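You operate a simulated robot arm through the tools that you are given. There is no shell and no other tool. Be economical: measure what you need, move in short steps, check, and stop when the job is done.

You are at the controls of a simulated robot arm. One attempt, no reset.

Task
Square up the edge roll till the skew display reads 0.
Fine: the rolls are locked off; open both clamps, wind the blue wing screw, shut both clamps.

Only the result counts: the job must be done as asked and must still hold three seconds after the hand-in. Knocking over, shifting, dropping, spilling or breaking anything else fails it.

Robot
A 7-joint arm with a two-finger gripper on a trunk, on a base that drives. Base frame: it is fixed to the floor where the robot stands at the start and does not move with it; the origin is under the middle of the robot, x ahead of it, y to its left, z up. Units: mm, rad, N and s.
With the tool pointing down near the work surface it reaches from about 480 to 720 mm from the robot's upright axis, wherever it stands. Its first joint turns from -2.496 to 2.496 rad. Places, roughly: black clamp [400, -500, 1100]; blue wing screw [500, -100, 900]; red clamp [600, 0, 1100]. Payload 1.47 kg.
The TCP is the grasp point between the finger pads, 16 mm short of the fingertips. In the tool frame z runs along the fingers and y along their closing line. The gripper opens to 87 mm. The gripper's body begins 55 mm behind the TCP.
Orientation is that of the tool frame in the base frame, as a unit quaternion [x, y, z, w]. With the fingers straight down and closing along the base's y, the tool's x points along the base's -x, its y along +y and its z along -z.

Tools
- The arm moves only by the tool drive_tool. Its argument "steps" is a list of rows, each an object of numbers (a shift or turn left out is 0, a gripper value left out holds the last): "dx", "dy", "dz": the shift along the tool's x, y, z in mm; "ax", "ay", "az": the turn, a rotation vector about the tool's x, y, z in rad; "hand": the gripper command, from -1 (fully open) to 1 (shut), values between in proportion. In form: [{"dx": .., "dy": .., "dz": .., "ax": .., "ay": .., "az": .., "hand": ..}, ...]. A call has 1 to 10 rows; each row shifts and turns the commanded pose from where the row before left it, along the tool's axes as they then stand. Each row takes 0.2 s and may step no farther than 50 mm and 0.15 rad from the row before; otherwise, or with a gripper value out of range, the whole call is refused. Where a pose cannot be reached the arm comes as near as it can. A force on the tool above 40 N (or 10 N above the force at the start of the call, whichever is more), or a blocked arm, ends the call early, and 0.2 s more pass. Each finger travels about 45 mm/s and halts on what it meets, pressing with about 28 N; the grip force reading is that of the motor and also rises with nothing between the fingers. The clock runs only during rows and for 0.2 s after the last one: add rows that do not move to give the fingers time. It gives the time, the measured TCP pose, the force on the tool (base axes), the opening and the grip force at its end, in the units of the frame above (readings bear some noise), with the torque about the TCP (base axes, N m) and any sound that the robot's microphone picked up.
- Cameras (640 x 400 px; columns grow to the right, rows downward): "scene" is now at [154.5, -32.4, 1654.3]; the picture's right is [-0.37, -0.93, 0.00], its down [-0.46, 0.19, -0.87] and it looks along [0.81, -0.32, -0.50] (base axes); focal length 228 px, centre (320, 200). "wrist" rides on the gripper at [73, 12, -90] in the tool frame; the picture's right is [-0.16, 0.99, 0.00], its down [-0.72, -0.12, -0.68] and it looks along [-0.67, -0.11, 0.73] (tool axes); focal length 247 px, centre (320, 200). There is no depth. A picture from a camera that has moved, and an enlarged one, comes with that camera's place and axes in the base frame and with its lens.
- get_image(camera): a new picture of that camera. No time passes.
- move_column(by): slides the trunk up (or, below 0, down) by that many mm; the arm and the scene camera ride with it, the base frame stays. It gives what a move gives, with no picture.
- drive_base(legs): drives the robot by 1 to 6 legs, each [ahead, left, turn to the left] in mm, mm and rad, along the robot's own axes; the way and the turn of a leg run together, so that a leg with both is an arc; at most 1500 mm and 3.142 rad a leg. The arm and the cameras ride along, it lands a little off, and it stops where it bumps. It gives what a move gives.
- pan_tilt(pan, tilt): turns the head with the scene camera to pan (to the left, within 1.501 rad either way) and tilt (down, from -0.506 to 1.204), counted from straight ahead of the robot. It gives what a move gives.
- inspect(camera, box): a new picture of the part [left, top, right, bottom] of that camera's present view, enlarged. No time passes.
- hand_in(): hands the job in; it is judged then, once.

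Work in short steps. Places have to be worked out from the pictures, the camera data and where the tool is seen: move nearer, look again, correct. Check each grasp and each placing, and mend what went wrong. You have 120 turns and 98 pictures in all, those below and enlarged ones among them. Open the gripper and draw the arm clear of the work before you hand the job in, unless the task says otherwise; then end with one line.

The tools are called as a command line: name --argument value ..., lists and objects as JSON in quotes. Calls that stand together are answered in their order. drive_tool: Moves the arm, as the interface text tells. Its arguments: {"type":"object","properties":{"steps":{"type":"array"}},"required":["steps"]} The other tools are called the same way: move_column (by) slides the trunk up or down; drive_base (legs) drives the base; pan_tilt (pan, tilt) turns the head that bears the scene camera; get_image (camera) takes a picture; inspect (camera, box) takes an enlarged picture of a part of a camera's view; hand_in () hands the job in.

At the start:

```text
t: 0.0
eef_pos: [450.6, -188.1, 1243.3]
ee_rot: [0.0, 1.0, 0.001, 0.0]
force: [0.3, 0.0, -0.1]
wrist_torque: [0.01, 0.02, 0.01]
opening: 87.0
gripper_force: 0.1
trunk travel left (down, up): [-968.0, 272.0]
robot x, y, heading: [3.8, -0.6, -0.001]
head pan, tilt: [-0.634, 1.201]
```

scene: 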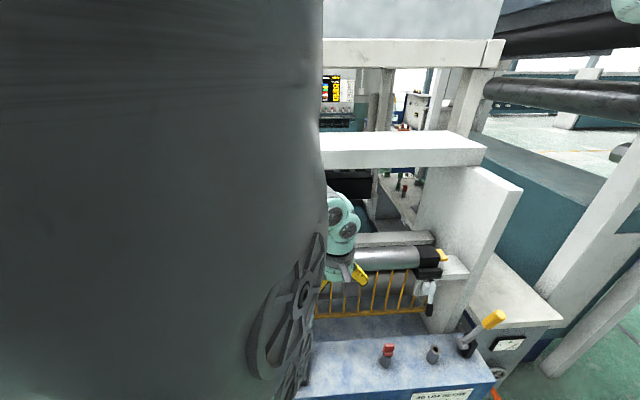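
wrist: 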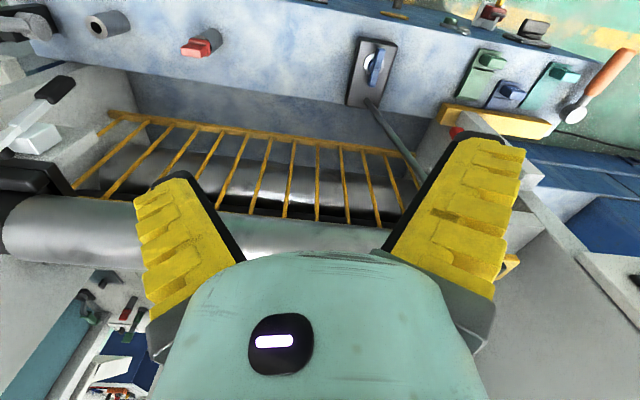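

I start by surveying the workspace with enlarged views and a head turn.

inspect --camera "wrist" --box '[320, 0, 640, 200]'

inspect --camera "scene" --box '[300, 220, 560, 400]'

inspect --camera "wrist" --box '[0, 0, 320, 200]'

```text
2.00 times, centred on (480, 100) of wrist
camera zoom: at [377.4, -176.9, 1332.7], right [0.16, 0.99, 0.0], down [0.72, -0.12, 0.68], along [0.67, -0.11, -0.73], focal length 494 px, centre (0, 400)
```

zoom: 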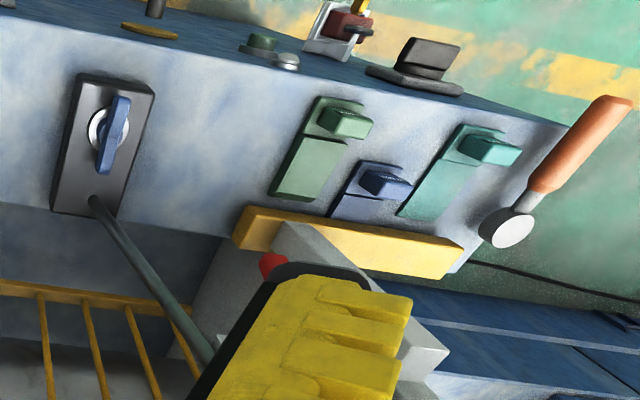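

```text
2.22 times, centred on (430, 310) of scene
camera zoom: at [154.5, -32.4, 1654.3], right [-0.37, -0.93, 0.0], down [-0.46, 0.19, -0.87], along [0.81, -0.32, -0.5], focal length 506 px, centre (76, -44)
```

zoom: 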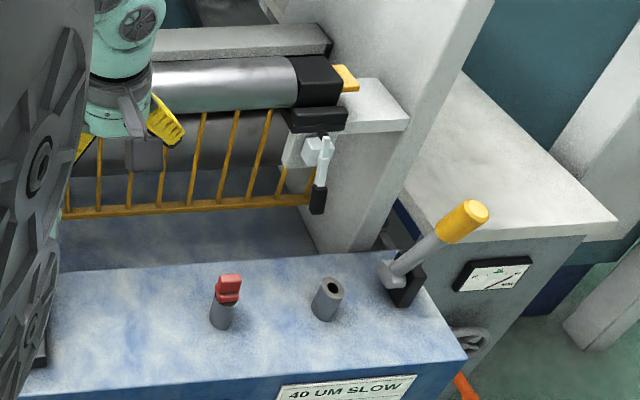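

```text
2.00 times, centred on (160, 100) of wrist
camera zoom: at [377.4, -176.9, 1332.7], right [0.16, 0.99, 0.0], down [0.72, -0.12, 0.68], along [0.67, -0.11, -0.73], focal length 494 px, centre (640, 400)
```

zoom: 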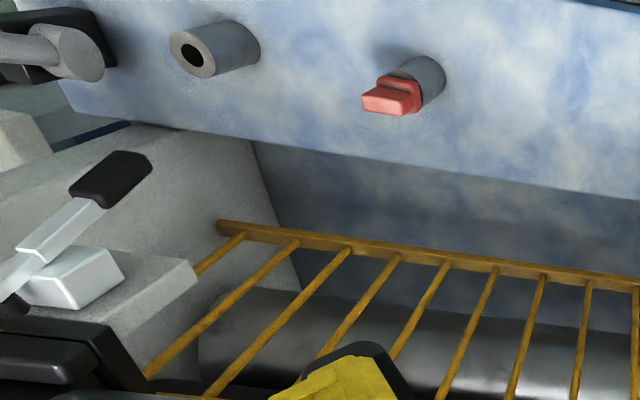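

The blue wing screw sits on a black plate with a rod, and the black-gripped toggle clamp is at the right. I pan the head to find the red clamp and the display.

pan_tilt --pan 0.1 --tilt 0.7

get_image --camera "scene"

pan_tilt --pan -0.6 --tilt 0.3

get_image --camera "scene"

```text
t: 1.1
eef_pos: [450.7, -187.4, 1243.8]
ee_rot: [0.0, 1.0, 0.001, 0.0]
force: [0.3, -0.1, -0.4]
wrist_torque: [0.0, -0.02, -0.01]
opening: 87.1
gripper_force: 0.0
trunk travel left (down, up): [-968.0, 272.0]
robot x, y, heading: [0.3, 2.2, -0.001]
head pan, tilt: [0.099, 0.7]
```

```text
92 pictures are left
camera scene: at [155.0, 9.8, 1638.4], right [0.1, -1.0, 0.0], down [-0.64, -0.06, -0.76], along [0.76, 0.08, -0.64], focal length 228 px, centre (320, 200)
```

scene: 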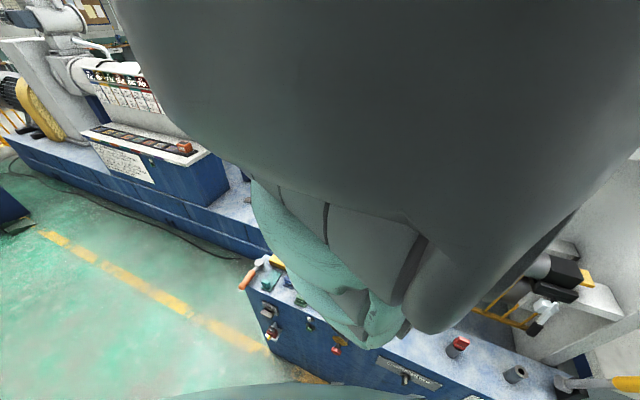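

```text
t: 2.2
eef_pos: [448.6, -187.3, 1244.7]
ee_rot: [0.002, 1.0, 0.0, -0.001]
force: [-0.1, -0.1, 0.2]
wrist_torque: [0.01, -0.03, -0.02]
opening: 87.0
gripper_force: 0.1
trunk travel left (down, up): [-968.0, 272.0]
robot x, y, heading: [-0.2, -4.6, 0.002]
head pan, tilt: [-0.6, 0.3]
```

```text
91 pictures are left
camera scene: at [145.2, -54.6, 1674.7], right [-0.6, -0.8, 0.0], down [-0.24, 0.18, -0.96], along [0.76, -0.57, -0.29], focal length 228 px, centre (320, 200)
```

scene: 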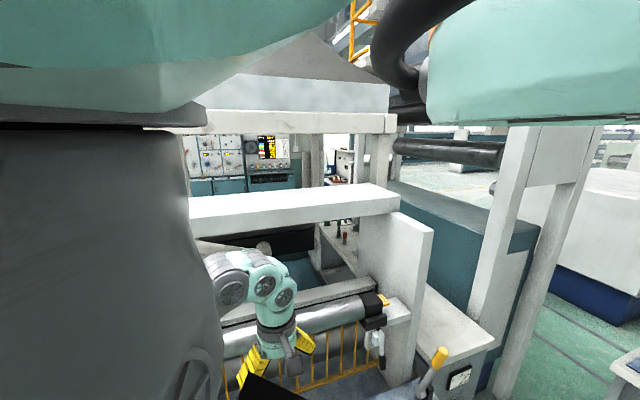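

The arm hides much of the view. I zoom on the far display and on the lower middle.

inspect --camera "scene" --box '[180, 120, 420, 270]'

inspect --camera "scene" --box '[200, 270, 408, 400]'

```text
2.67 times, centred on (300, 195) of scene
camera zoom: at [145.2, -54.6, 1674.7], right [-0.6, -0.8, 0.0], down [-0.24, 0.18, -0.96], along [0.76, -0.57, -0.29], focal length 607 px, centre (373, 213)
```

zoom: 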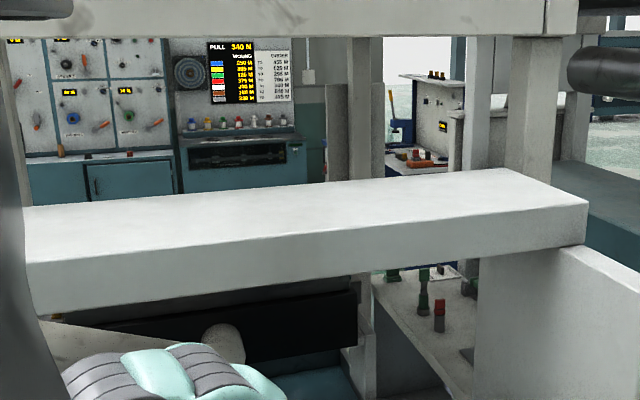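

```text
3.08 times, centred on (304, 335) of scene
camera zoom: at [145.2, -54.6, 1674.7], right [-0.6, -0.8, 0.0], down [-0.24, 0.18, -0.96], along [0.76, -0.57, -0.29], focal length 701 px, centre (369, -215)
```

zoom: 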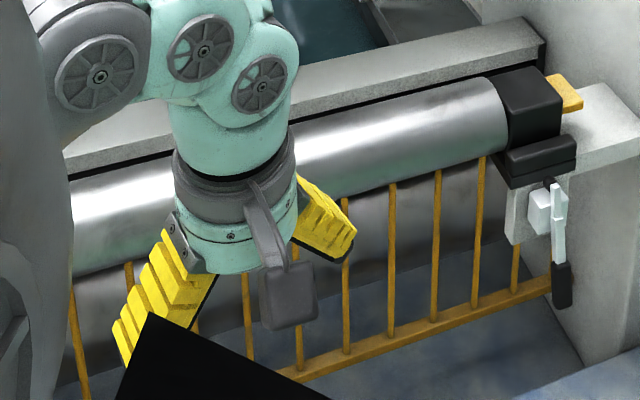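

I close the fingers and raise the arm a bit for an unobstructed wrist view; that should reveal the red clamp.

drive_tool --steps '[{"dz": -40, "hand": 1}, {"dz": -40}, {"dx": 40}, {"dx": 40}, {}]'

get_image --camera "wrist"

inspect --camera "wrist" --box '[380, 80, 640, 240]'

get_image --camera "scene"

```text
t: 3.4
eef_pos: [380.1, -207.4, 1273.6]
ee_rot: [0.001, 1.0, -0.002, -0.001]
force: [-0.2, 0.1, 0.4]
wrist_torque: [-0.01, 0.01, 0.01]
opening: 0.1
gripper_force: 14.8
out of reach, approached as far as the arm can: row 1, 2, 3, 4
trunk travel left (down, up): [-968.0, 272.0]
robot x, y, heading: [-1.8, 2.3, 0.002]
head pan, tilt: [-0.6, 0.3]
```

```text
88 pictures are left
camera wrist: at [308.3, -195.7, 1363.0], right [0.16, 0.99, 0.0], down [0.73, -0.11, 0.68], along [0.67, -0.11, -0.73], focal length 247 px, centre (320, 200)
```

wrist: 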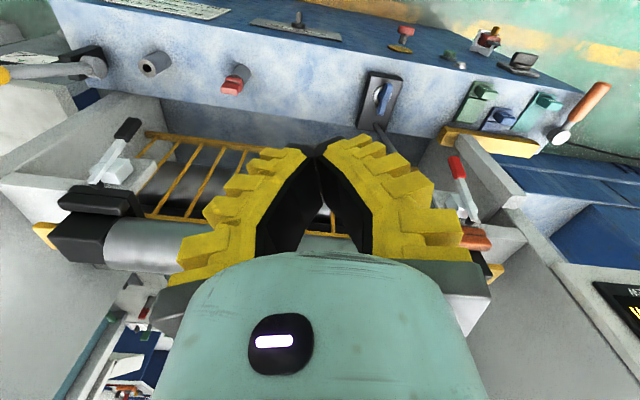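

```text
2.46 times, centred on (510, 160) of wrist
camera zoom: at [308.3, -195.7, 1363.0], right [0.16, 0.99, 0.0], down [0.73, -0.11, 0.68], along [0.67, -0.11, -0.73], focal length 608 px, centre (-148, 298)
```

zoom: 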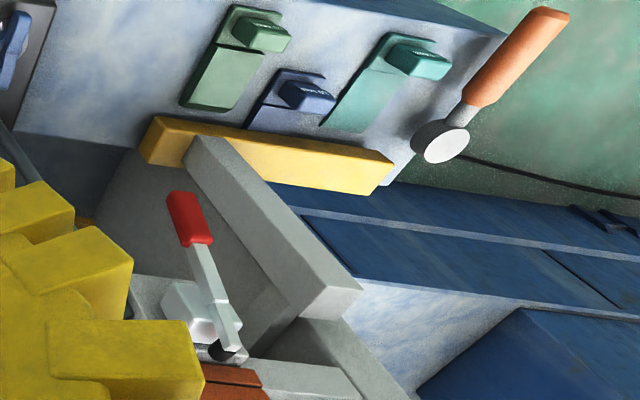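

```text
86 pictures are left
camera scene: at [123.8, -75.2, 1674.9], right [-0.82, -0.57, 0.0], down [-0.17, 0.24, -0.96], along [0.55, -0.79, -0.29], focal length 228 px, centre (320, 200)
```

scene: 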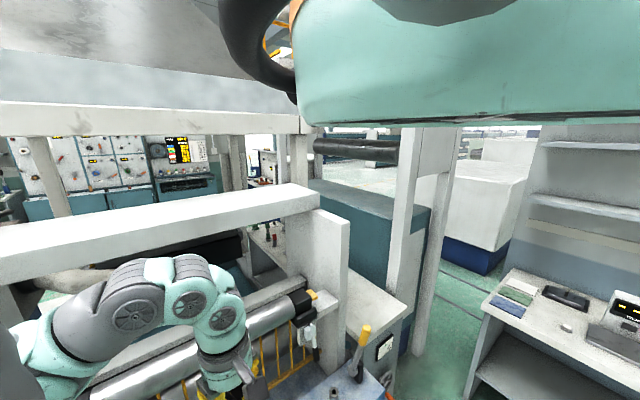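

A black screen with yellow text shows at the right edge of the wrist view, probably the skew display beside the red clamp. I pan the head left to look.

pan_tilt --pan 0.9 --tilt 0.5

get_image --camera "scene"

```text
t: 5.0
eef_pos: [380.5, -206.3, 1273.5]
ee_rot: [0.0, 1.0, -0.001, -0.002]
force: [0.7, -0.6, 0.7]
wrist_torque: [0.01, -0.02, 0.0]
opening: 0.2
gripper_force: 27.6
trunk travel left (down, up): [-968.0, 272.0]
robot x, y, heading: [-3.6, -2.3, -0.001]
head pan, tilt: [0.901, 0.499]
```

```text
85 pictures are left
camera scene: at [122.6, -75.0, 1664.0], right [-0.83, -0.56, 0.0], down [-0.23, 0.33, -0.92], along [0.52, -0.76, -0.4], focal length 228 px, centre (320, 200)
```

scene: 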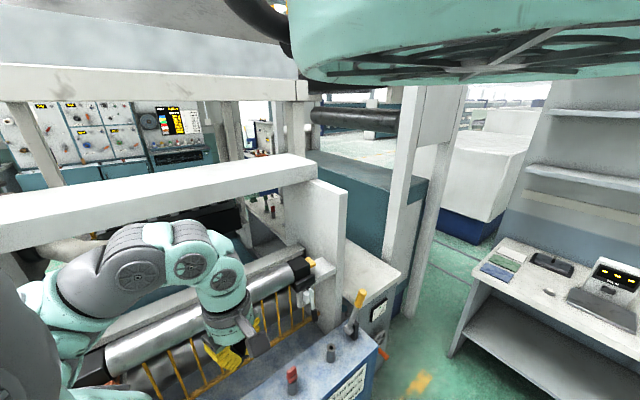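

The head barely panned; the arm's elbow seems to be pressing against it. I move the arm forward and left, which frees the head and points the wrist camera at the display.

drive_tool --steps '[{"dx": -45, "dz": 10}, {"dx": -45, "dz": 10}, {"dy": 40, "dx": -10}, {"dy": 45}, {"dy": 45}, {"dy": 45}, {}]'

get_image --camera "wrist"

get_image --camera "scene"

```text
t: 6.6
eef_pos: [490.5, -63.7, 1267.6]
ee_rot: [0.001, 1.0, 0.0, 0.001]
force: [0.1, 0.6, -0.5]
wrist_torque: [-0.01, -0.01, -0.03]
opening: 0.0
gripper_force: 28.2
out of reach, approached as far as the arm can: row 1, 6
trunk travel left (down, up): [-968.0, 272.0]
robot x, y, heading: [0.1, 0.8, 0.001]
head pan, tilt: [0.901, 0.499]
```

```text
84 pictures are left
camera wrist: at [417.1, -52.2, 1356.8], right [0.16, 0.99, 0.0], down [0.72, -0.12, 0.68], along [0.67, -0.11, -0.73], focal length 247 px, centre (320, 200)
```

wrist: 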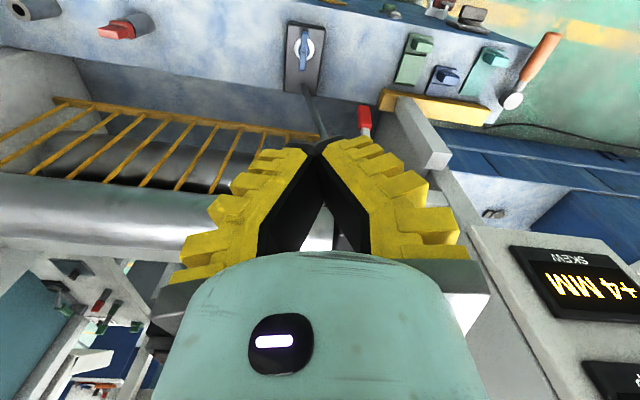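

```text
83 pictures are left
camera scene: at [121.6, -73.9, 1656.3], right [-0.83, -0.56, 0.0], down [-0.27, 0.4, -0.88], along [0.49, -0.73, -0.48], focal length 228 px, centre (320, 200)
```

scene: 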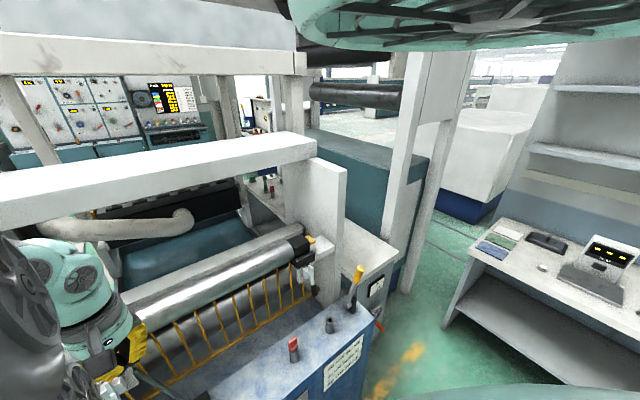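

The skew display reads "+4 MM". There's a second panel below it; I zoom in on both.

inspect --camera "wrist" --box '[440, 220, 640, 400]'

inspect --camera "wrist" --box '[270, 10, 450, 122]'

inspect --camera "scene" --box '[230, 200, 390, 300]'

```text
2.22 times, centred on (540, 310) of wrist
camera zoom: at [417.1, -52.2, 1356.8], right [0.16, 0.99, 0.0], down [0.72, -0.12, 0.68], along [0.67, -0.11, -0.73], focal length 549 px, centre (-169, -44)
```

zoom: 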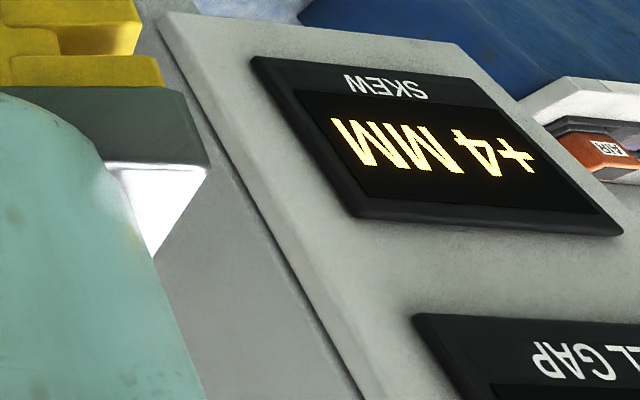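

```text
3.56 times, centred on (360, 66) of wrist
camera zoom: at [417.1, -52.2, 1356.8], right [0.16, 0.99, 0.0], down [0.72, -0.12, 0.68], along [0.67, -0.11, -0.73], focal length 878 px, centre (178, 676)
```

zoom: 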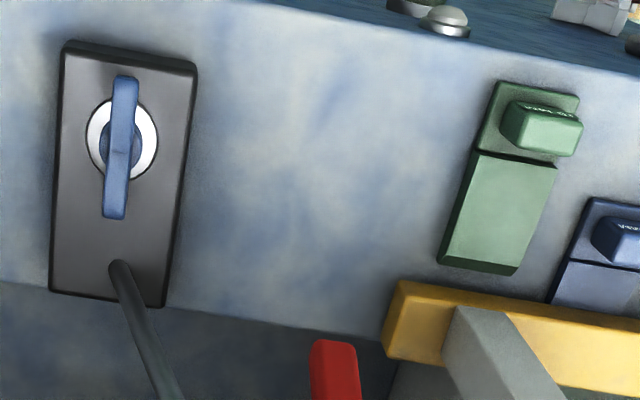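

```text
4.00 times, centred on (310, 250) of scene
camera zoom: at [121.6, -73.9, 1656.3], right [-0.83, -0.56, 0.0], down [-0.27, 0.4, -0.88], along [0.49, -0.73, -0.48], focal length 911 px, centre (360, 0)
```

zoom: 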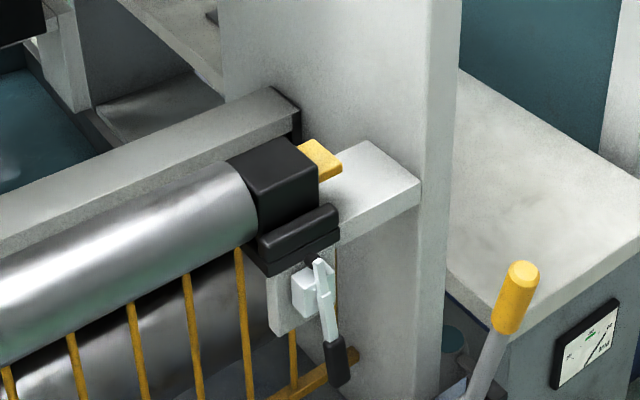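

Skew is +4 MM. Triangulating: black lever grip ≈ (427,-496,1025), hanging about 100 mm below its pivot; red grip ≈ (574,-14,1025). The roll axis is yawed about 17° in the base frame. I move the arm toward the black clamp, turning the tool to match that yaw.

drive_tool --steps '[{"dy": -43, "dx": 14, "dz": 12}, {"dy": -43, "dx": 14, "dz": 12}, {"dy": -43, "dx": 14, "dz": 12}, {"dy": -43, "dx": 14, "dz": 12}, {"dy": -43, "dx": 14, "dz": 12}, {"dy": -43, "dx": 14, "dz": 12}, {"dy": -43, "dx": 14, "dz": 12}, {"dy": -43, "dx": 14, "dz": 12}, {"dy": -43, "dx": 14, "dz": 12}, {}]'

drive_tool --steps '[{"az": 0.148}, {"az": 0.148}, {"ay": -0.14}, {"ay": -0.14}, {"ay": -0.14}, {"ay": -0.14}, {"ay": -0.14}, {"hand": 0}, {}]'

get_image --camera "wrist"

get_image --camera "scene"

```text
t: 8.8
eef_pos: [362.4, -451.0, 1160.6]
ee_rot: [0.002, 1.0, 0.0, 0.0]
force: [1.2, -0.6, 0.1]
wrist_torque: [0.02, 0.01, -0.02]
opening: 0.0
gripper_force: 28.3
trunk travel left (down, up): [-968.0, 272.0]
robot x, y, heading: [0.2, -0.7, 0.0]
head pan, tilt: [0.901, 0.499]
```

```text
t: 10.8
eef_pos: [362.5, -451.0, 1159.9]
ee_rot: [0.139, 0.929, -0.051, 0.339]
force: [0.6, 0.1, 0.2]
wrist_torque: [0.0, -0.01, 0.01]
opening: 49.2
gripper_force: 3.6
trunk travel left (down, up): [-968.0, 272.0]
robot x, y, heading: [1.2, -0.8, -0.001]
head pan, tilt: [0.901, 0.499]
```

```text
79 pictures are left
camera wrist: at [257.7, -406.7, 1181.0], right [0.41, 0.91, 0.1], down [0.08, -0.14, 0.99], along [0.91, -0.39, -0.13], focal length 247 px, centre (320, 200)
```

wrist: 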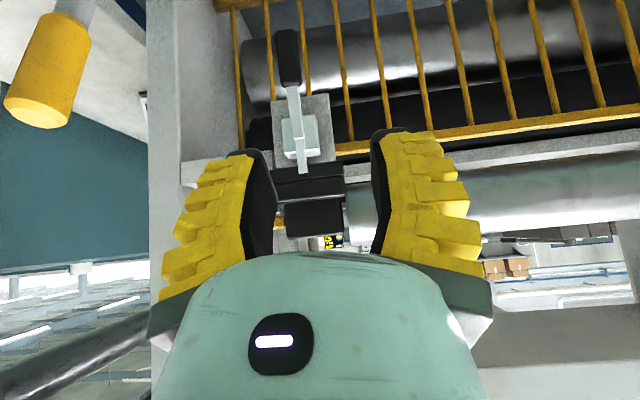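

```text
78 pictures are left
camera scene: at [121.6, -73.9, 1656.2], right [-0.83, -0.56, 0.0], down [-0.27, 0.4, -0.88], along [0.49, -0.73, -0.48], focal length 228 px, centre (320, 200)
```

scene: 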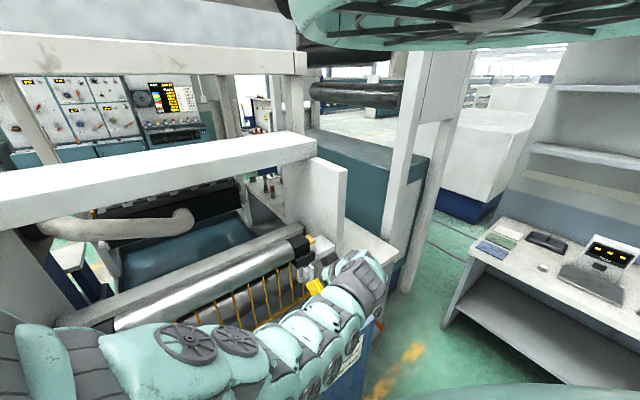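

Clear view of the black clamp (upside-down). I zoom in.

inspect --camera "wrist" --box '[230, 10, 390, 260]'

```text
1.60 times, centred on (310, 135) of wrist
camera zoom: at [257.7, -406.7, 1181.0], right [0.41, 0.91, 0.1], down [0.08, -0.14, 0.99], along [0.91, -0.39, -0.13], focal length 395 px, centre (336, 304)
```

zoom: 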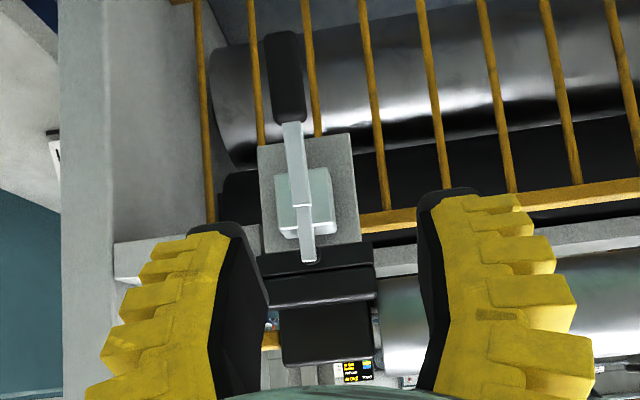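

Grip at ≈(431,-498,1026), lever top at (443,-499,1129). I align laterally and advance 100 mm along the tool, leaving about 50 mm, then look.

drive_tool --steps '[{"dx": 25.7, "dy": -25}, {"dz": 40}, {"dz": 40}, {"dz": 20}]'

get_image --camera "wrist"

inspect --camera "scene" --box '[270, 220, 390, 310]'

```text
t: 11.8
eef_pos: [370.1, -449.1, 1103.3]
ee_rot: [0.14, 0.929, -0.05, 0.339]
force: [0.7, 0.0, 0.0]
wrist_torque: [0.0, 0.0, -0.02]
opening: 49.3
gripper_force: 4.1
out of reach, approached as far as the arm can: row 2, 3, 4
trunk travel left (down, up): [-968.0, 272.0]
robot x, y, heading: [-0.7, -1.8, -0.001]
head pan, tilt: [0.901, 0.499]
```

```text
76 pictures are left
camera wrist: at [265.9, -406.8, 1123.9], right [0.41, 0.91, 0.1], down [0.08, -0.15, 0.99], along [0.91, -0.39, -0.13], focal length 247 px, centre (320, 200)
```

wrist: 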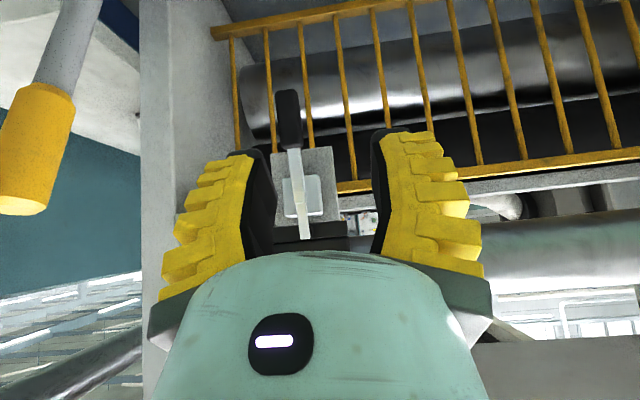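

```text
4.44 times, centred on (330, 265) of scene
camera zoom: at [121.5, -73.9, 1656.2], right [-0.83, -0.56, 0.0], down [-0.27, 0.4, -0.88], along [0.49, -0.73, -0.48], focal length 1012 px, centre (276, -89)
```

zoom: 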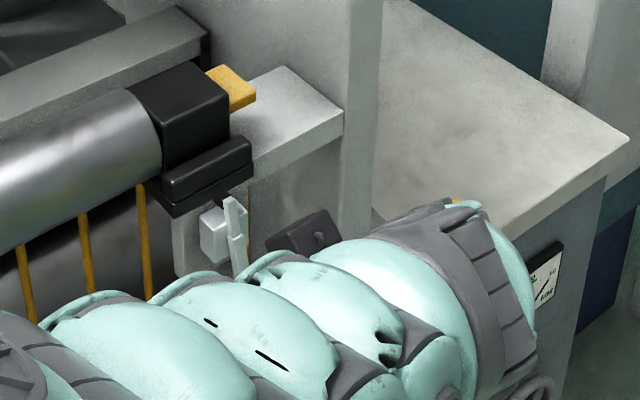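

The arm stopped short near (370,-449,1103). I test whether going outward or inward frees downward motion.

drive_tool --steps '[{"dx": -25}, {"dx": -15, "dz": 10}, {"dz": 20}]'

drive_tool --steps '[{"dz": 20}, {"dz": 20}]'

```text
t: 12.6
eef_pos: [407.9, -457.4, 1113.0]
ee_rot: [0.138, 0.929, -0.05, 0.339]
force: [-0.4, 1.0, -0.3]
wrist_torque: [-0.02, 0.04, 0.02]
opening: 49.0
gripper_force: 4.6
out of reach, approached as far as the arm can: row 3
trunk travel left (down, up): [-968.0, 272.0]
robot x, y, heading: [-1.6, 2.7, 0.002]
head pan, tilt: [0.901, 0.499]
```

```text
t: 13.2
eef_pos: [413.9, -446.8, 1101.7]
ee_rot: [0.138, 0.929, -0.051, 0.339]
force: [0.0, 0.3, -0.7]
wrist_torque: [-0.02, -0.02, 0.05]
opening: 49.2
gripper_force: 3.9
out of reach, approached as far as the arm can: row 1, 2
trunk travel left (down, up): [-968.0, 272.0]
robot x, y, heading: [1.6, 1.1, -0.005]
head pan, tilt: [0.901, 0.499]
```

The limit looks like the outer reach from a high shoulder, so lowering the trunk should help. I retreat, then lower by 120 mm.

drive_tool --steps '[{"dz": -40}, {"dz": -30, "dx": 10}]'

move_column --by -120

get_image --camera "wrist"

get_image --camera "scene"

```text
t: 13.8
eef_pos: [361.3, -430.6, 1146.7]
ee_rot: [0.138, 0.929, -0.05, 0.339]
force: [0.7, -0.4, 0.1]
wrist_torque: [0.0, -0.01, 0.02]
opening: 49.3
gripper_force: 3.6
trunk travel left (down, up): [-968.0, 272.0]
robot x, y, heading: [0.3, 1.4, 0.003]
head pan, tilt: [0.901, 0.499]
```

```text
t: 15.3
eef_pos: [362.9, -432.7, 1027.5]
ee_rot: [0.139, 0.929, -0.051, 0.339]
force: [0.5, -0.1, 0.0]
wrist_torque: [-0.01, 0.02, -0.01]
opening: 49.1
gripper_force: 3.5
trunk travel left (down, up): [-848.0, 392.0]
robot x, y, heading: [1.2, 0.3, -0.003]
head pan, tilt: [0.901, 0.499]
```

```text
74 pictures are left
camera wrist: at [257.5, -389.2, 1049.0], right [0.4, 0.91, 0.1], down [0.08, -0.14, 0.99], along [0.91, -0.39, -0.13], focal length 247 px, centre (320, 200)
```

wrist: 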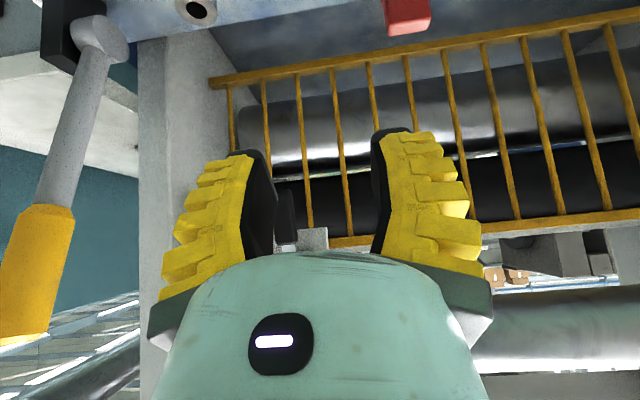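

```text
73 pictures are left
camera scene: at [121.6, -73.9, 1536.2], right [-0.83, -0.56, 0.0], down [-0.27, 0.4, -0.88], along [0.49, -0.73, -0.48], focal length 228 px, centre (320, 200)
```

scene: 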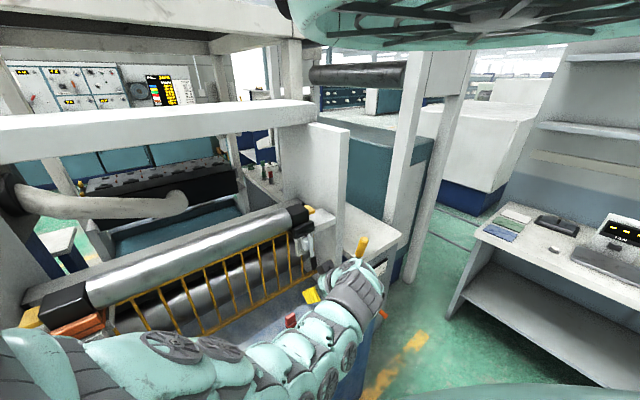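

inspect --camera "scene" --box '[265, 195, 361, 295]'

inspect --camera "wrist" --box '[240, 150, 400, 270]'

```text
4.00 times, centred on (313, 245) of scene
camera zoom: at [121.6, -73.9, 1536.2], right [-0.83, -0.56, 0.0], down [-0.27, 0.4, -0.88], along [0.49, -0.73, -0.48], focal length 911 px, centre (348, 20)
```

zoom: 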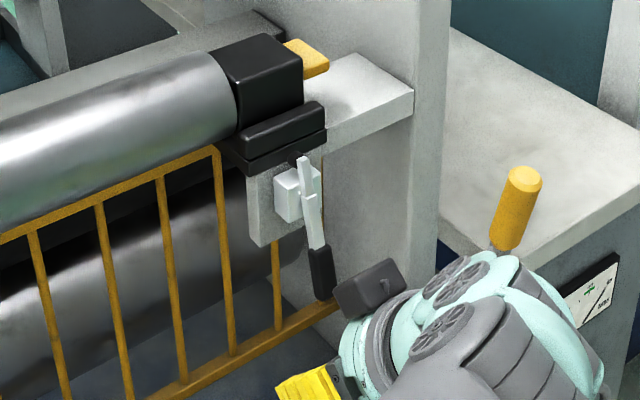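

```text
3.33 times, centred on (320, 210) of wrist
camera zoom: at [257.5, -389.2, 1049.0], right [0.4, 0.91, 0.1], down [0.08, -0.14, 0.99], along [0.91, -0.39, -0.13], focal length 823 px, centre (320, 167)
```

zoom: 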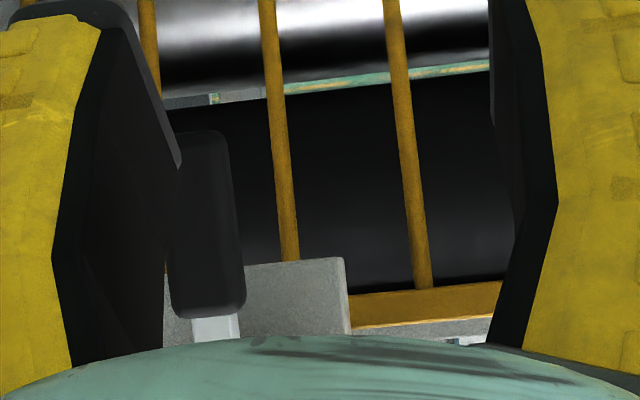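

Grip centre refined to ≈(432,-497,1028). I align the tool so the lever is centred between the fingers, still about 56 mm short along the tool axis.

drive_tool --steps '[{"dy": -41}, {"dx": -32}, {"dx": -32}, {}]'

get_image --camera "wrist"

```text
t: 16.3
eef_pos: [397.9, -485.3, 1068.3]
ee_rot: [0.14, 0.929, -0.05, 0.339]
force: [-0.6, 0.7, -0.2]
wrist_torque: [0.0, -0.04, 0.0]
opening: 48.9
gripper_force: 4.6
trunk travel left (down, up): [-848.0, 392.0]
robot x, y, heading: [-0.9, -2.3, 0.001]
head pan, tilt: [0.901, 0.499]
```

```text
70 pictures are left
camera wrist: at [291.8, -443.0, 1090.0], right [0.4, 0.91, 0.1], down [0.08, -0.15, 0.99], along [0.91, -0.39, -0.13], focal length 247 px, centre (320, 200)
```

wrist: 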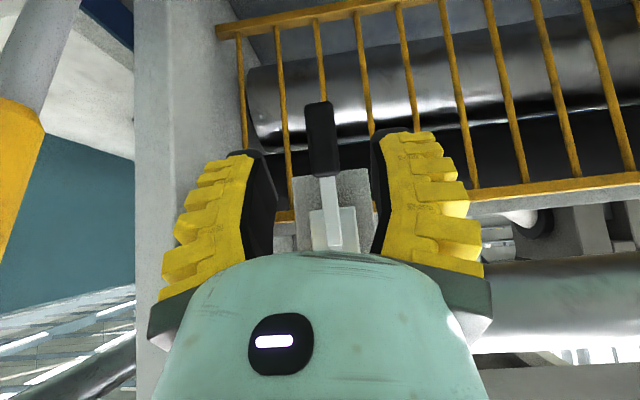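

Lever is centred between the fingers. I advance 54 mm.

drive_tool --steps '[{"dz": 27}, {"dz": 27}, {}]'

get_image --camera "wrist"

inspect --camera "scene" --box '[265, 195, 361, 295]'

```text
t: 17.1
eef_pos: [412.3, -490.5, 1047.9]
ee_rot: [0.138, 0.929, -0.05, 0.339]
force: [0.3, -1.1, 0.1]
wrist_torque: [-0.02, -0.03, 0.02]
opening: 48.9
gripper_force: 3.6
out of reach, approached as far as the arm can: row 2
trunk travel left (down, up): [-848.0, 392.0]
robot x, y, heading: [-2.0, -1.1, -0.001]
head pan, tilt: [0.901, 0.499]
```

```text
69 pictures are left
camera wrist: at [308.1, -448.1, 1069.5], right [0.4, 0.91, 0.1], down [0.08, -0.14, 0.99], along [0.91, -0.39, -0.13], focal length 247 px, centre (320, 200)
```

wrist: 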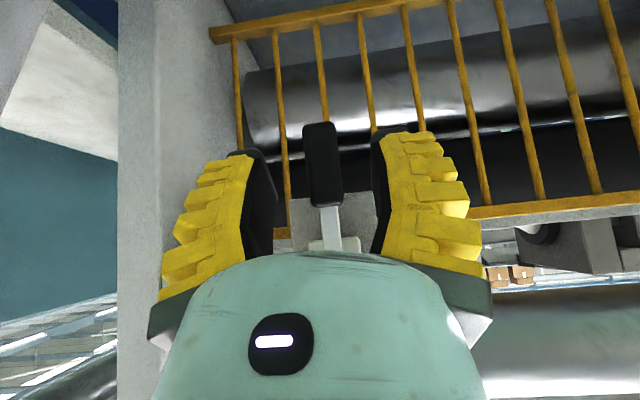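

```text
4.00 times, centred on (313, 245) of scene
camera zoom: at [121.6, -73.8, 1536.2], right [-0.83, -0.56, 0.0], down [-0.27, 0.4, -0.88], along [0.49, -0.73, -0.48], focal length 911 px, centre (348, 20)
```

zoom: 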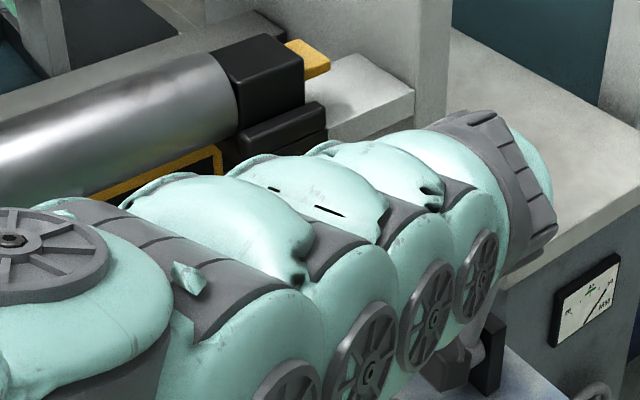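

Still short by about 25 mm, so I'll shift the base about 150 mm to the right. First I pull the arm back and up, away from the handle on the right.

drive_tool --steps '[{"dz": -45}, {"dz": -40}, {"dz": -20, "dy": 40}, {"dy": 45}, {"dy": 45}, {"dy": 45}, {}]'

drive_base --legs '[[-25, -150, 0]]'

get_image --camera "wrist"

get_image --camera "scene"

```text
t: 18.7
eef_pos: [399.8, -303.3, 1130.3]
ee_rot: [0.14, 0.929, -0.051, 0.339]
force: [-0.2, -0.3, -0.4]
wrist_torque: [0.02, 0.02, 0.01]
opening: 49.2
gripper_force: 4.5
trunk travel left (down, up): [-848.0, 392.0]
robot x, y, heading: [1.1, 0.5, 0.004]
head pan, tilt: [0.901, 0.499]
```

```text
t: 20.0
eef_pos: [375.5, -453.5, 1130.4]
ee_rot: [0.139, 0.929, -0.051, 0.339]
force: [1.2, -0.3, -0.3]
wrist_torque: [0.0, 0.04, 0.03]
opening: 49.1
gripper_force: 4.1
trunk travel left (down, up): [-848.0, 392.0]
robot x, y, heading: [-25.1, -146.6, 0.001]
head pan, tilt: [0.901, 0.499]
```

```text
67 pictures are left
camera wrist: at [270.2, -410.2, 1151.4], right [0.4, 0.91, 0.1], down [0.08, -0.14, 0.99], along [0.91, -0.39, -0.13], focal length 247 px, centre (320, 200)
```

wrist: 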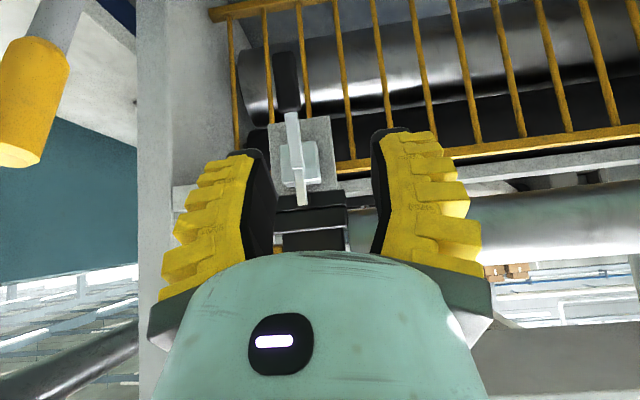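

```text
66 pictures are left
camera scene: at [96.7, -223.1, 1536.3], right [-0.83, -0.56, 0.0], down [-0.27, 0.4, -0.88], along [0.49, -0.73, -0.48], focal length 228 px, centre (320, 200)
```

scene: 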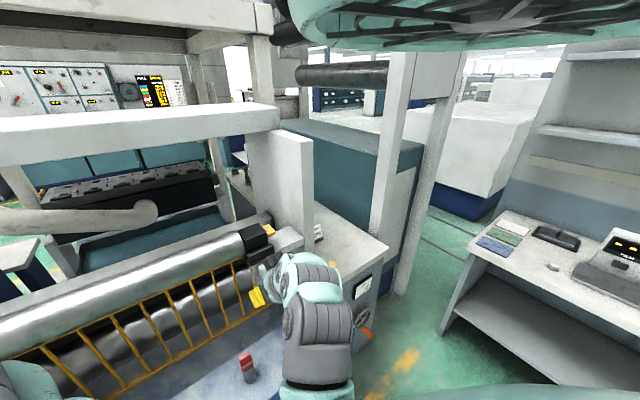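

Base moved cleanly. I now align and approach the grip in stages.

drive_tool --steps '[{"dx": 16, "dy": -25}, {"dz": 40}, {"dz": 40}, {"dz": 21}, {"dz": 20}, {}]'

get_image --camera "wrist"

```text
t: 21.4
eef_pos: [431.4, -496.2, 1027.0]
ee_rot: [0.138, 0.93, -0.05, 0.338]
force: [0.1, -0.5, 0.4]
wrist_torque: [0.0, 0.0, 0.01]
opening: 49.1
gripper_force: 4.0
trunk travel left (down, up): [-848.0, 392.0]
robot x, y, heading: [-26.3, -148.3, 0.003]
head pan, tilt: [0.901, 0.499]
```

```text
65 pictures are left
camera wrist: at [326.7, -452.8, 1048.7], right [0.4, 0.91, 0.1], down [0.08, -0.14, 0.99], along [0.91, -0.39, -0.13], focal length 247 px, centre (320, 200)
```

wrist: 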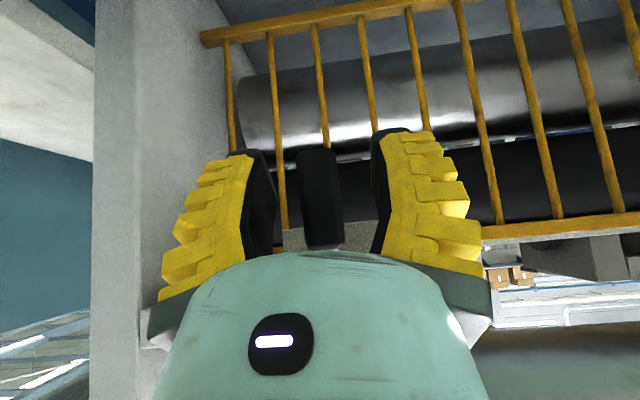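

The grip is between the fingers; I close on it.

drive_tool --steps '[{"hand": 1}, {}, {}, {}]'

get_image --camera "wrist"

```text
t: 22.4
eef_pos: [432.0, -495.6, 1027.5]
ee_rot: [0.138, 0.929, -0.051, 0.339]
force: [-7.2, 6.7, 10.2]
wrist_torque: [-0.03, -0.3, 0.02]
opening: 13.5
gripper_force: 29.9
trunk travel left (down, up): [-848.0, 392.0]
robot x, y, heading: [-24.8, -149.1, 0.004]
head pan, tilt: [0.901, 0.499]
```

```text
64 pictures are left
camera wrist: at [326.5, -452.7, 1049.3], right [0.4, 0.91, 0.1], down [0.08, -0.14, 0.99], along [0.91, -0.39, -0.13], focal length 247 px, centre (320, 200)
```

wrist: 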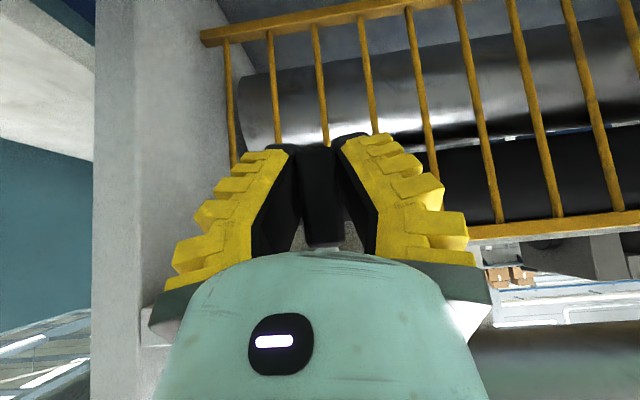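

Gripped (13.5 mm). I try a small outward pull to test the swing.

drive_tool --steps '[{"dx": 3.8, "dz": -3.2}, {"dx": 3.5, "dz": -3.6}, {}]'

```text
t: 23.2
eef_pos: [425.2, -493.6, 1029.7]
ee_rot: [0.138, 0.928, -0.05, 0.341]
force: [10.1, -1.2, 6.4]
wrist_torque: [0.2, 0.46, 0.01]
opening: 6.1
gripper_force: 30.4
trunk travel left (down, up): [-848.0, 392.0]
robot x, y, heading: [-28.7, -148.3, 0.002]
head pan, tilt: [0.901, 0.499]
```

Opening dropped to 6 mm, so the fingers may be slipping. I look.

get_image --camera "wrist"

inspect --camera "scene" --box '[225, 200, 345, 320]'

```text
63 pictures are left
camera wrist: at [320.0, -450.8, 1051.1], right [0.4, 0.91, 0.1], down [0.07, -0.14, 0.99], along [0.91, -0.39, -0.12], focal length 247 px, centre (320, 200)
```

wrist: 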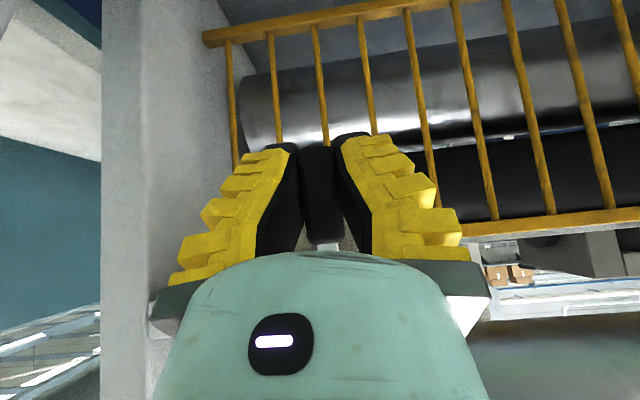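

```text
3.33 times, centred on (285, 260) of scene
camera zoom: at [97.7, -223.2, 1536.6], right [-0.83, -0.56, 0.0], down [-0.27, 0.39, -0.88], along [0.5, -0.73, -0.48], focal length 759 px, centre (437, 0)
```

zoom: 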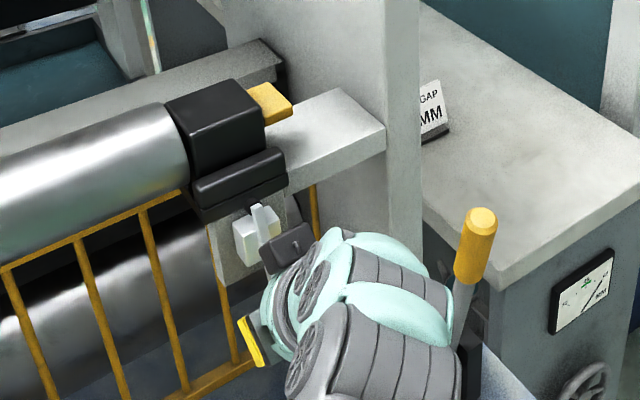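

Looks like I'm holding only the rounded front edge. I open, go about 18 mm deeper, and re-grip.

drive_tool --steps '[{"hand": 0}, {}, {"dx": -7, "dz": 7}, {"dx": -7, "dz": 7}, {"hand": 0}]'

get_image --camera "wrist"

drive_tool --steps '[{"hand": 1}, {}, {}, {}]'

```text
t: 24.4
eef_pos: [440.5, -499.0, 1026.2]
ee_rot: [0.139, 0.929, -0.051, 0.338]
force: [-0.9, 0.3, 0.2]
wrist_torque: [0.01, -0.03, -0.03]
opening: 49.0
gripper_force: 4.1
trunk travel left (down, up): [-848.0, 392.0]
robot x, y, heading: [-26.3, -149.4, 0.004]
head pan, tilt: [0.901, 0.499]
```

```text
61 pictures are left
camera wrist: at [335.2, -455.8, 1047.7], right [0.4, 0.91, 0.1], down [0.08, -0.14, 0.99], along [0.91, -0.39, -0.13], focal length 247 px, centre (320, 200)
```

wrist: 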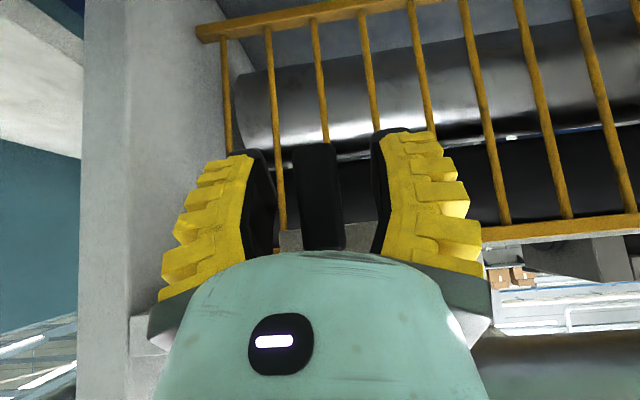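

```text
t: 25.4
eef_pos: [439.2, -498.1, 1026.1]
ee_rot: [0.138, 0.929, -0.05, 0.34]
force: [2.3, 0.6, -1.9]
wrist_torque: [0.03, 0.08, -0.03]
opening: 5.9
gripper_force: 29.2
trunk travel left (down, up): [-848.0, 392.0]
robot x, y, heading: [-24.8, -152.8, 0.001]
head pan, tilt: [0.901, 0.499]
```

get_image --camera "wrist"

inspect --camera "wrist" --box '[240, 120, 400, 260]'

```text
60 pictures are left
camera wrist: at [335.7, -455.3, 1047.7], right [0.4, 0.91, 0.1], down [0.08, -0.15, 0.99], along [0.91, -0.39, -0.13], focal length 247 px, centre (320, 200)
```

wrist: 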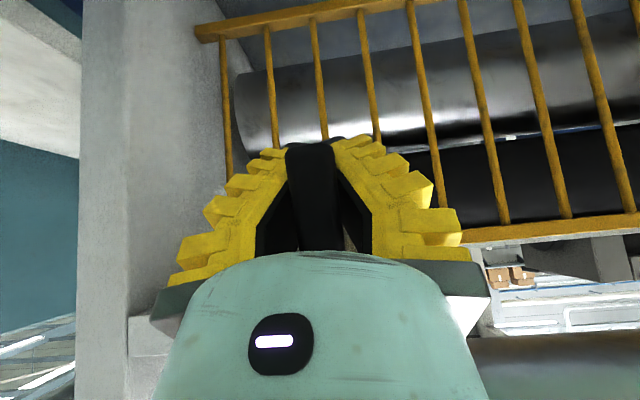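

```text
2.86 times, centred on (320, 190) of wrist
camera zoom: at [335.7, -455.3, 1047.7], right [0.4, 0.91, 0.1], down [0.08, -0.15, 0.99], along [0.91, -0.39, -0.13], focal length 706 px, centre (320, 229)
```

zoom: 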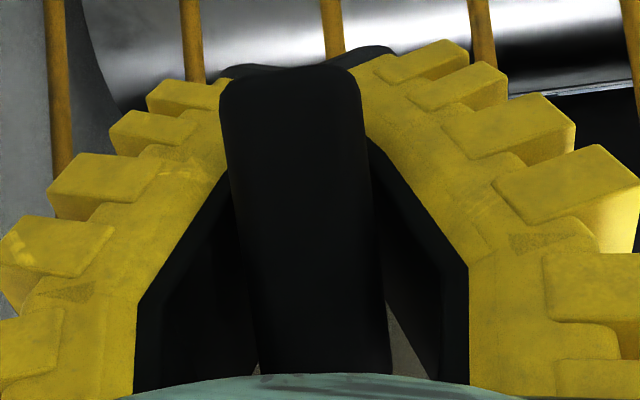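

The fingers closed behind the grip, so it's actually closer to the robot than I'd estimated. I open, back out 16 mm and re-grip centrally.

drive_tool --steps '[{"hand": 0}, {}, {"dx": 12.2, "dz": -10.3}, {}]'

drive_tool --steps '[{"hand": 1}, {}, {}, {}]'

inspect --camera "wrist" --box '[240, 120, 400, 260]'

```text
t: 26.4
eef_pos: [425.9, -493.6, 1025.6]
ee_rot: [0.139, 0.929, -0.05, 0.34]
force: [0.4, 0.3, -0.7]
wrist_torque: [-0.02, -0.01, 0.0]
opening: 49.2
gripper_force: 4.1
trunk travel left (down, up): [-848.0, 392.0]
robot x, y, heading: [-27.8, -151.1, 0.002]
head pan, tilt: [0.901, 0.499]
```

```text
t: 27.4
eef_pos: [425.7, -493.2, 1026.8]
ee_rot: [0.138, 0.929, -0.05, 0.339]
force: [-2.7, 4.6, 4.8]
wrist_torque: [-0.11, -0.39, -0.02]
opening: 14.7
gripper_force: 30.4
trunk travel left (down, up): [-848.0, 392.0]
robot x, y, heading: [-28.5, -148.4, 0.001]
head pan, tilt: [0.901, 0.499]
```

```text
2.86 times, centred on (320, 190) of wrist
camera zoom: at [320.0, -450.4, 1047.6], right [0.4, 0.91, 0.1], down [0.08, -0.15, 0.99], along [0.91, -0.39, -0.13], focal length 706 px, centre (320, 229)
```

zoom: 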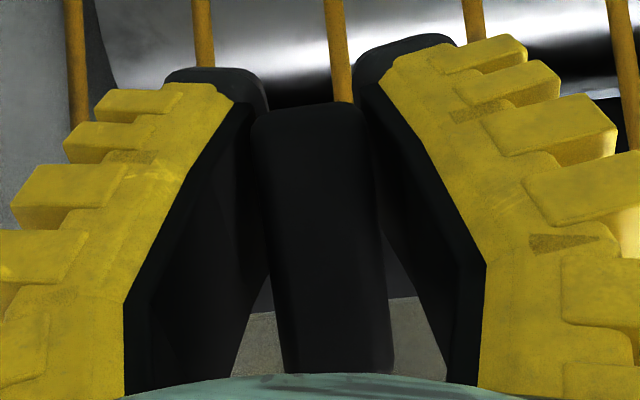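

Opening 14.7 mm; possibly still on the rear rounding. I re-grip another 8 mm outward and compare the opening.

drive_tool --steps '[{"hand": 0.4}, {}, {"dx": 6.1, "dz": -5.2}, {}, {"hand": 1}, {}, {}, {}]'

inspect --camera "wrist" --box '[240, 120, 400, 260]'

```text
t: 29.2
eef_pos: [417.5, -491.2, 1025.7]
ee_rot: [0.139, 0.929, -0.05, 0.34]
force: [-4.2, 6.9, 7.5]
wrist_torque: [-0.02, -0.59, -0.09]
opening: 13.1
gripper_force: 29.6
trunk travel left (down, up): [-848.0, 392.0]
robot x, y, heading: [-27.8, -151.1, -0.003]
head pan, tilt: [0.901, 0.499]
```

```text
2.86 times, centred on (320, 190) of wrist
camera zoom: at [312.5, -448.2, 1047.5], right [0.4, 0.91, 0.1], down [0.07, -0.15, 0.99], along [0.91, -0.39, -0.13], focal length 706 px, centre (320, 229)
```

zoom: 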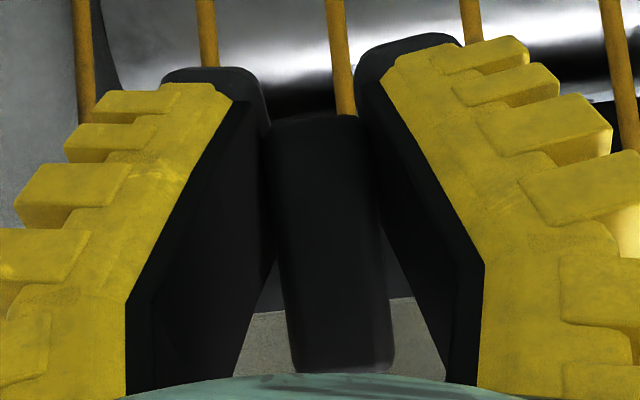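

Opening about 13 mm, a stable pinch. I pull outward again and watch.

drive_tool --steps '[{"dx": 3.8, "dz": -3.2}, {"dx": 3.5, "dz": -3.6}, {}]'

inspect --camera "wrist" --box '[240, 120, 400, 260]'

```text
t: 30.0
eef_pos: [411.3, -490.1, 1029.4]
ee_rot: [0.137, 0.928, -0.049, 0.343]
force: [11.5, 1.3, 6.1]
wrist_torque: [0.28, 0.35, -0.14]
opening: 7.8
gripper_force: 30.3
trunk travel left (down, up): [-848.0, 392.0]
robot x, y, heading: [-25.8, -150.0, 0.003]
head pan, tilt: [0.901, 0.499]
```

```text
2.86 times, centred on (320, 190) of wrist
camera zoom: at [305.9, -446.2, 1049.6], right [0.4, 0.91, 0.1], down [0.07, -0.14, 0.99], along [0.91, -0.39, -0.12], focal length 706 px, centre (320, 229)
```

zoom: 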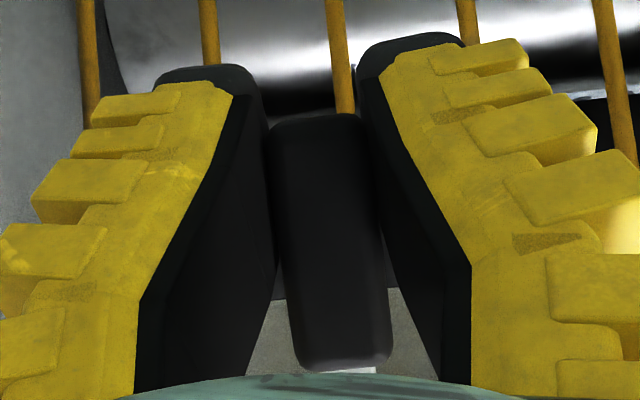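

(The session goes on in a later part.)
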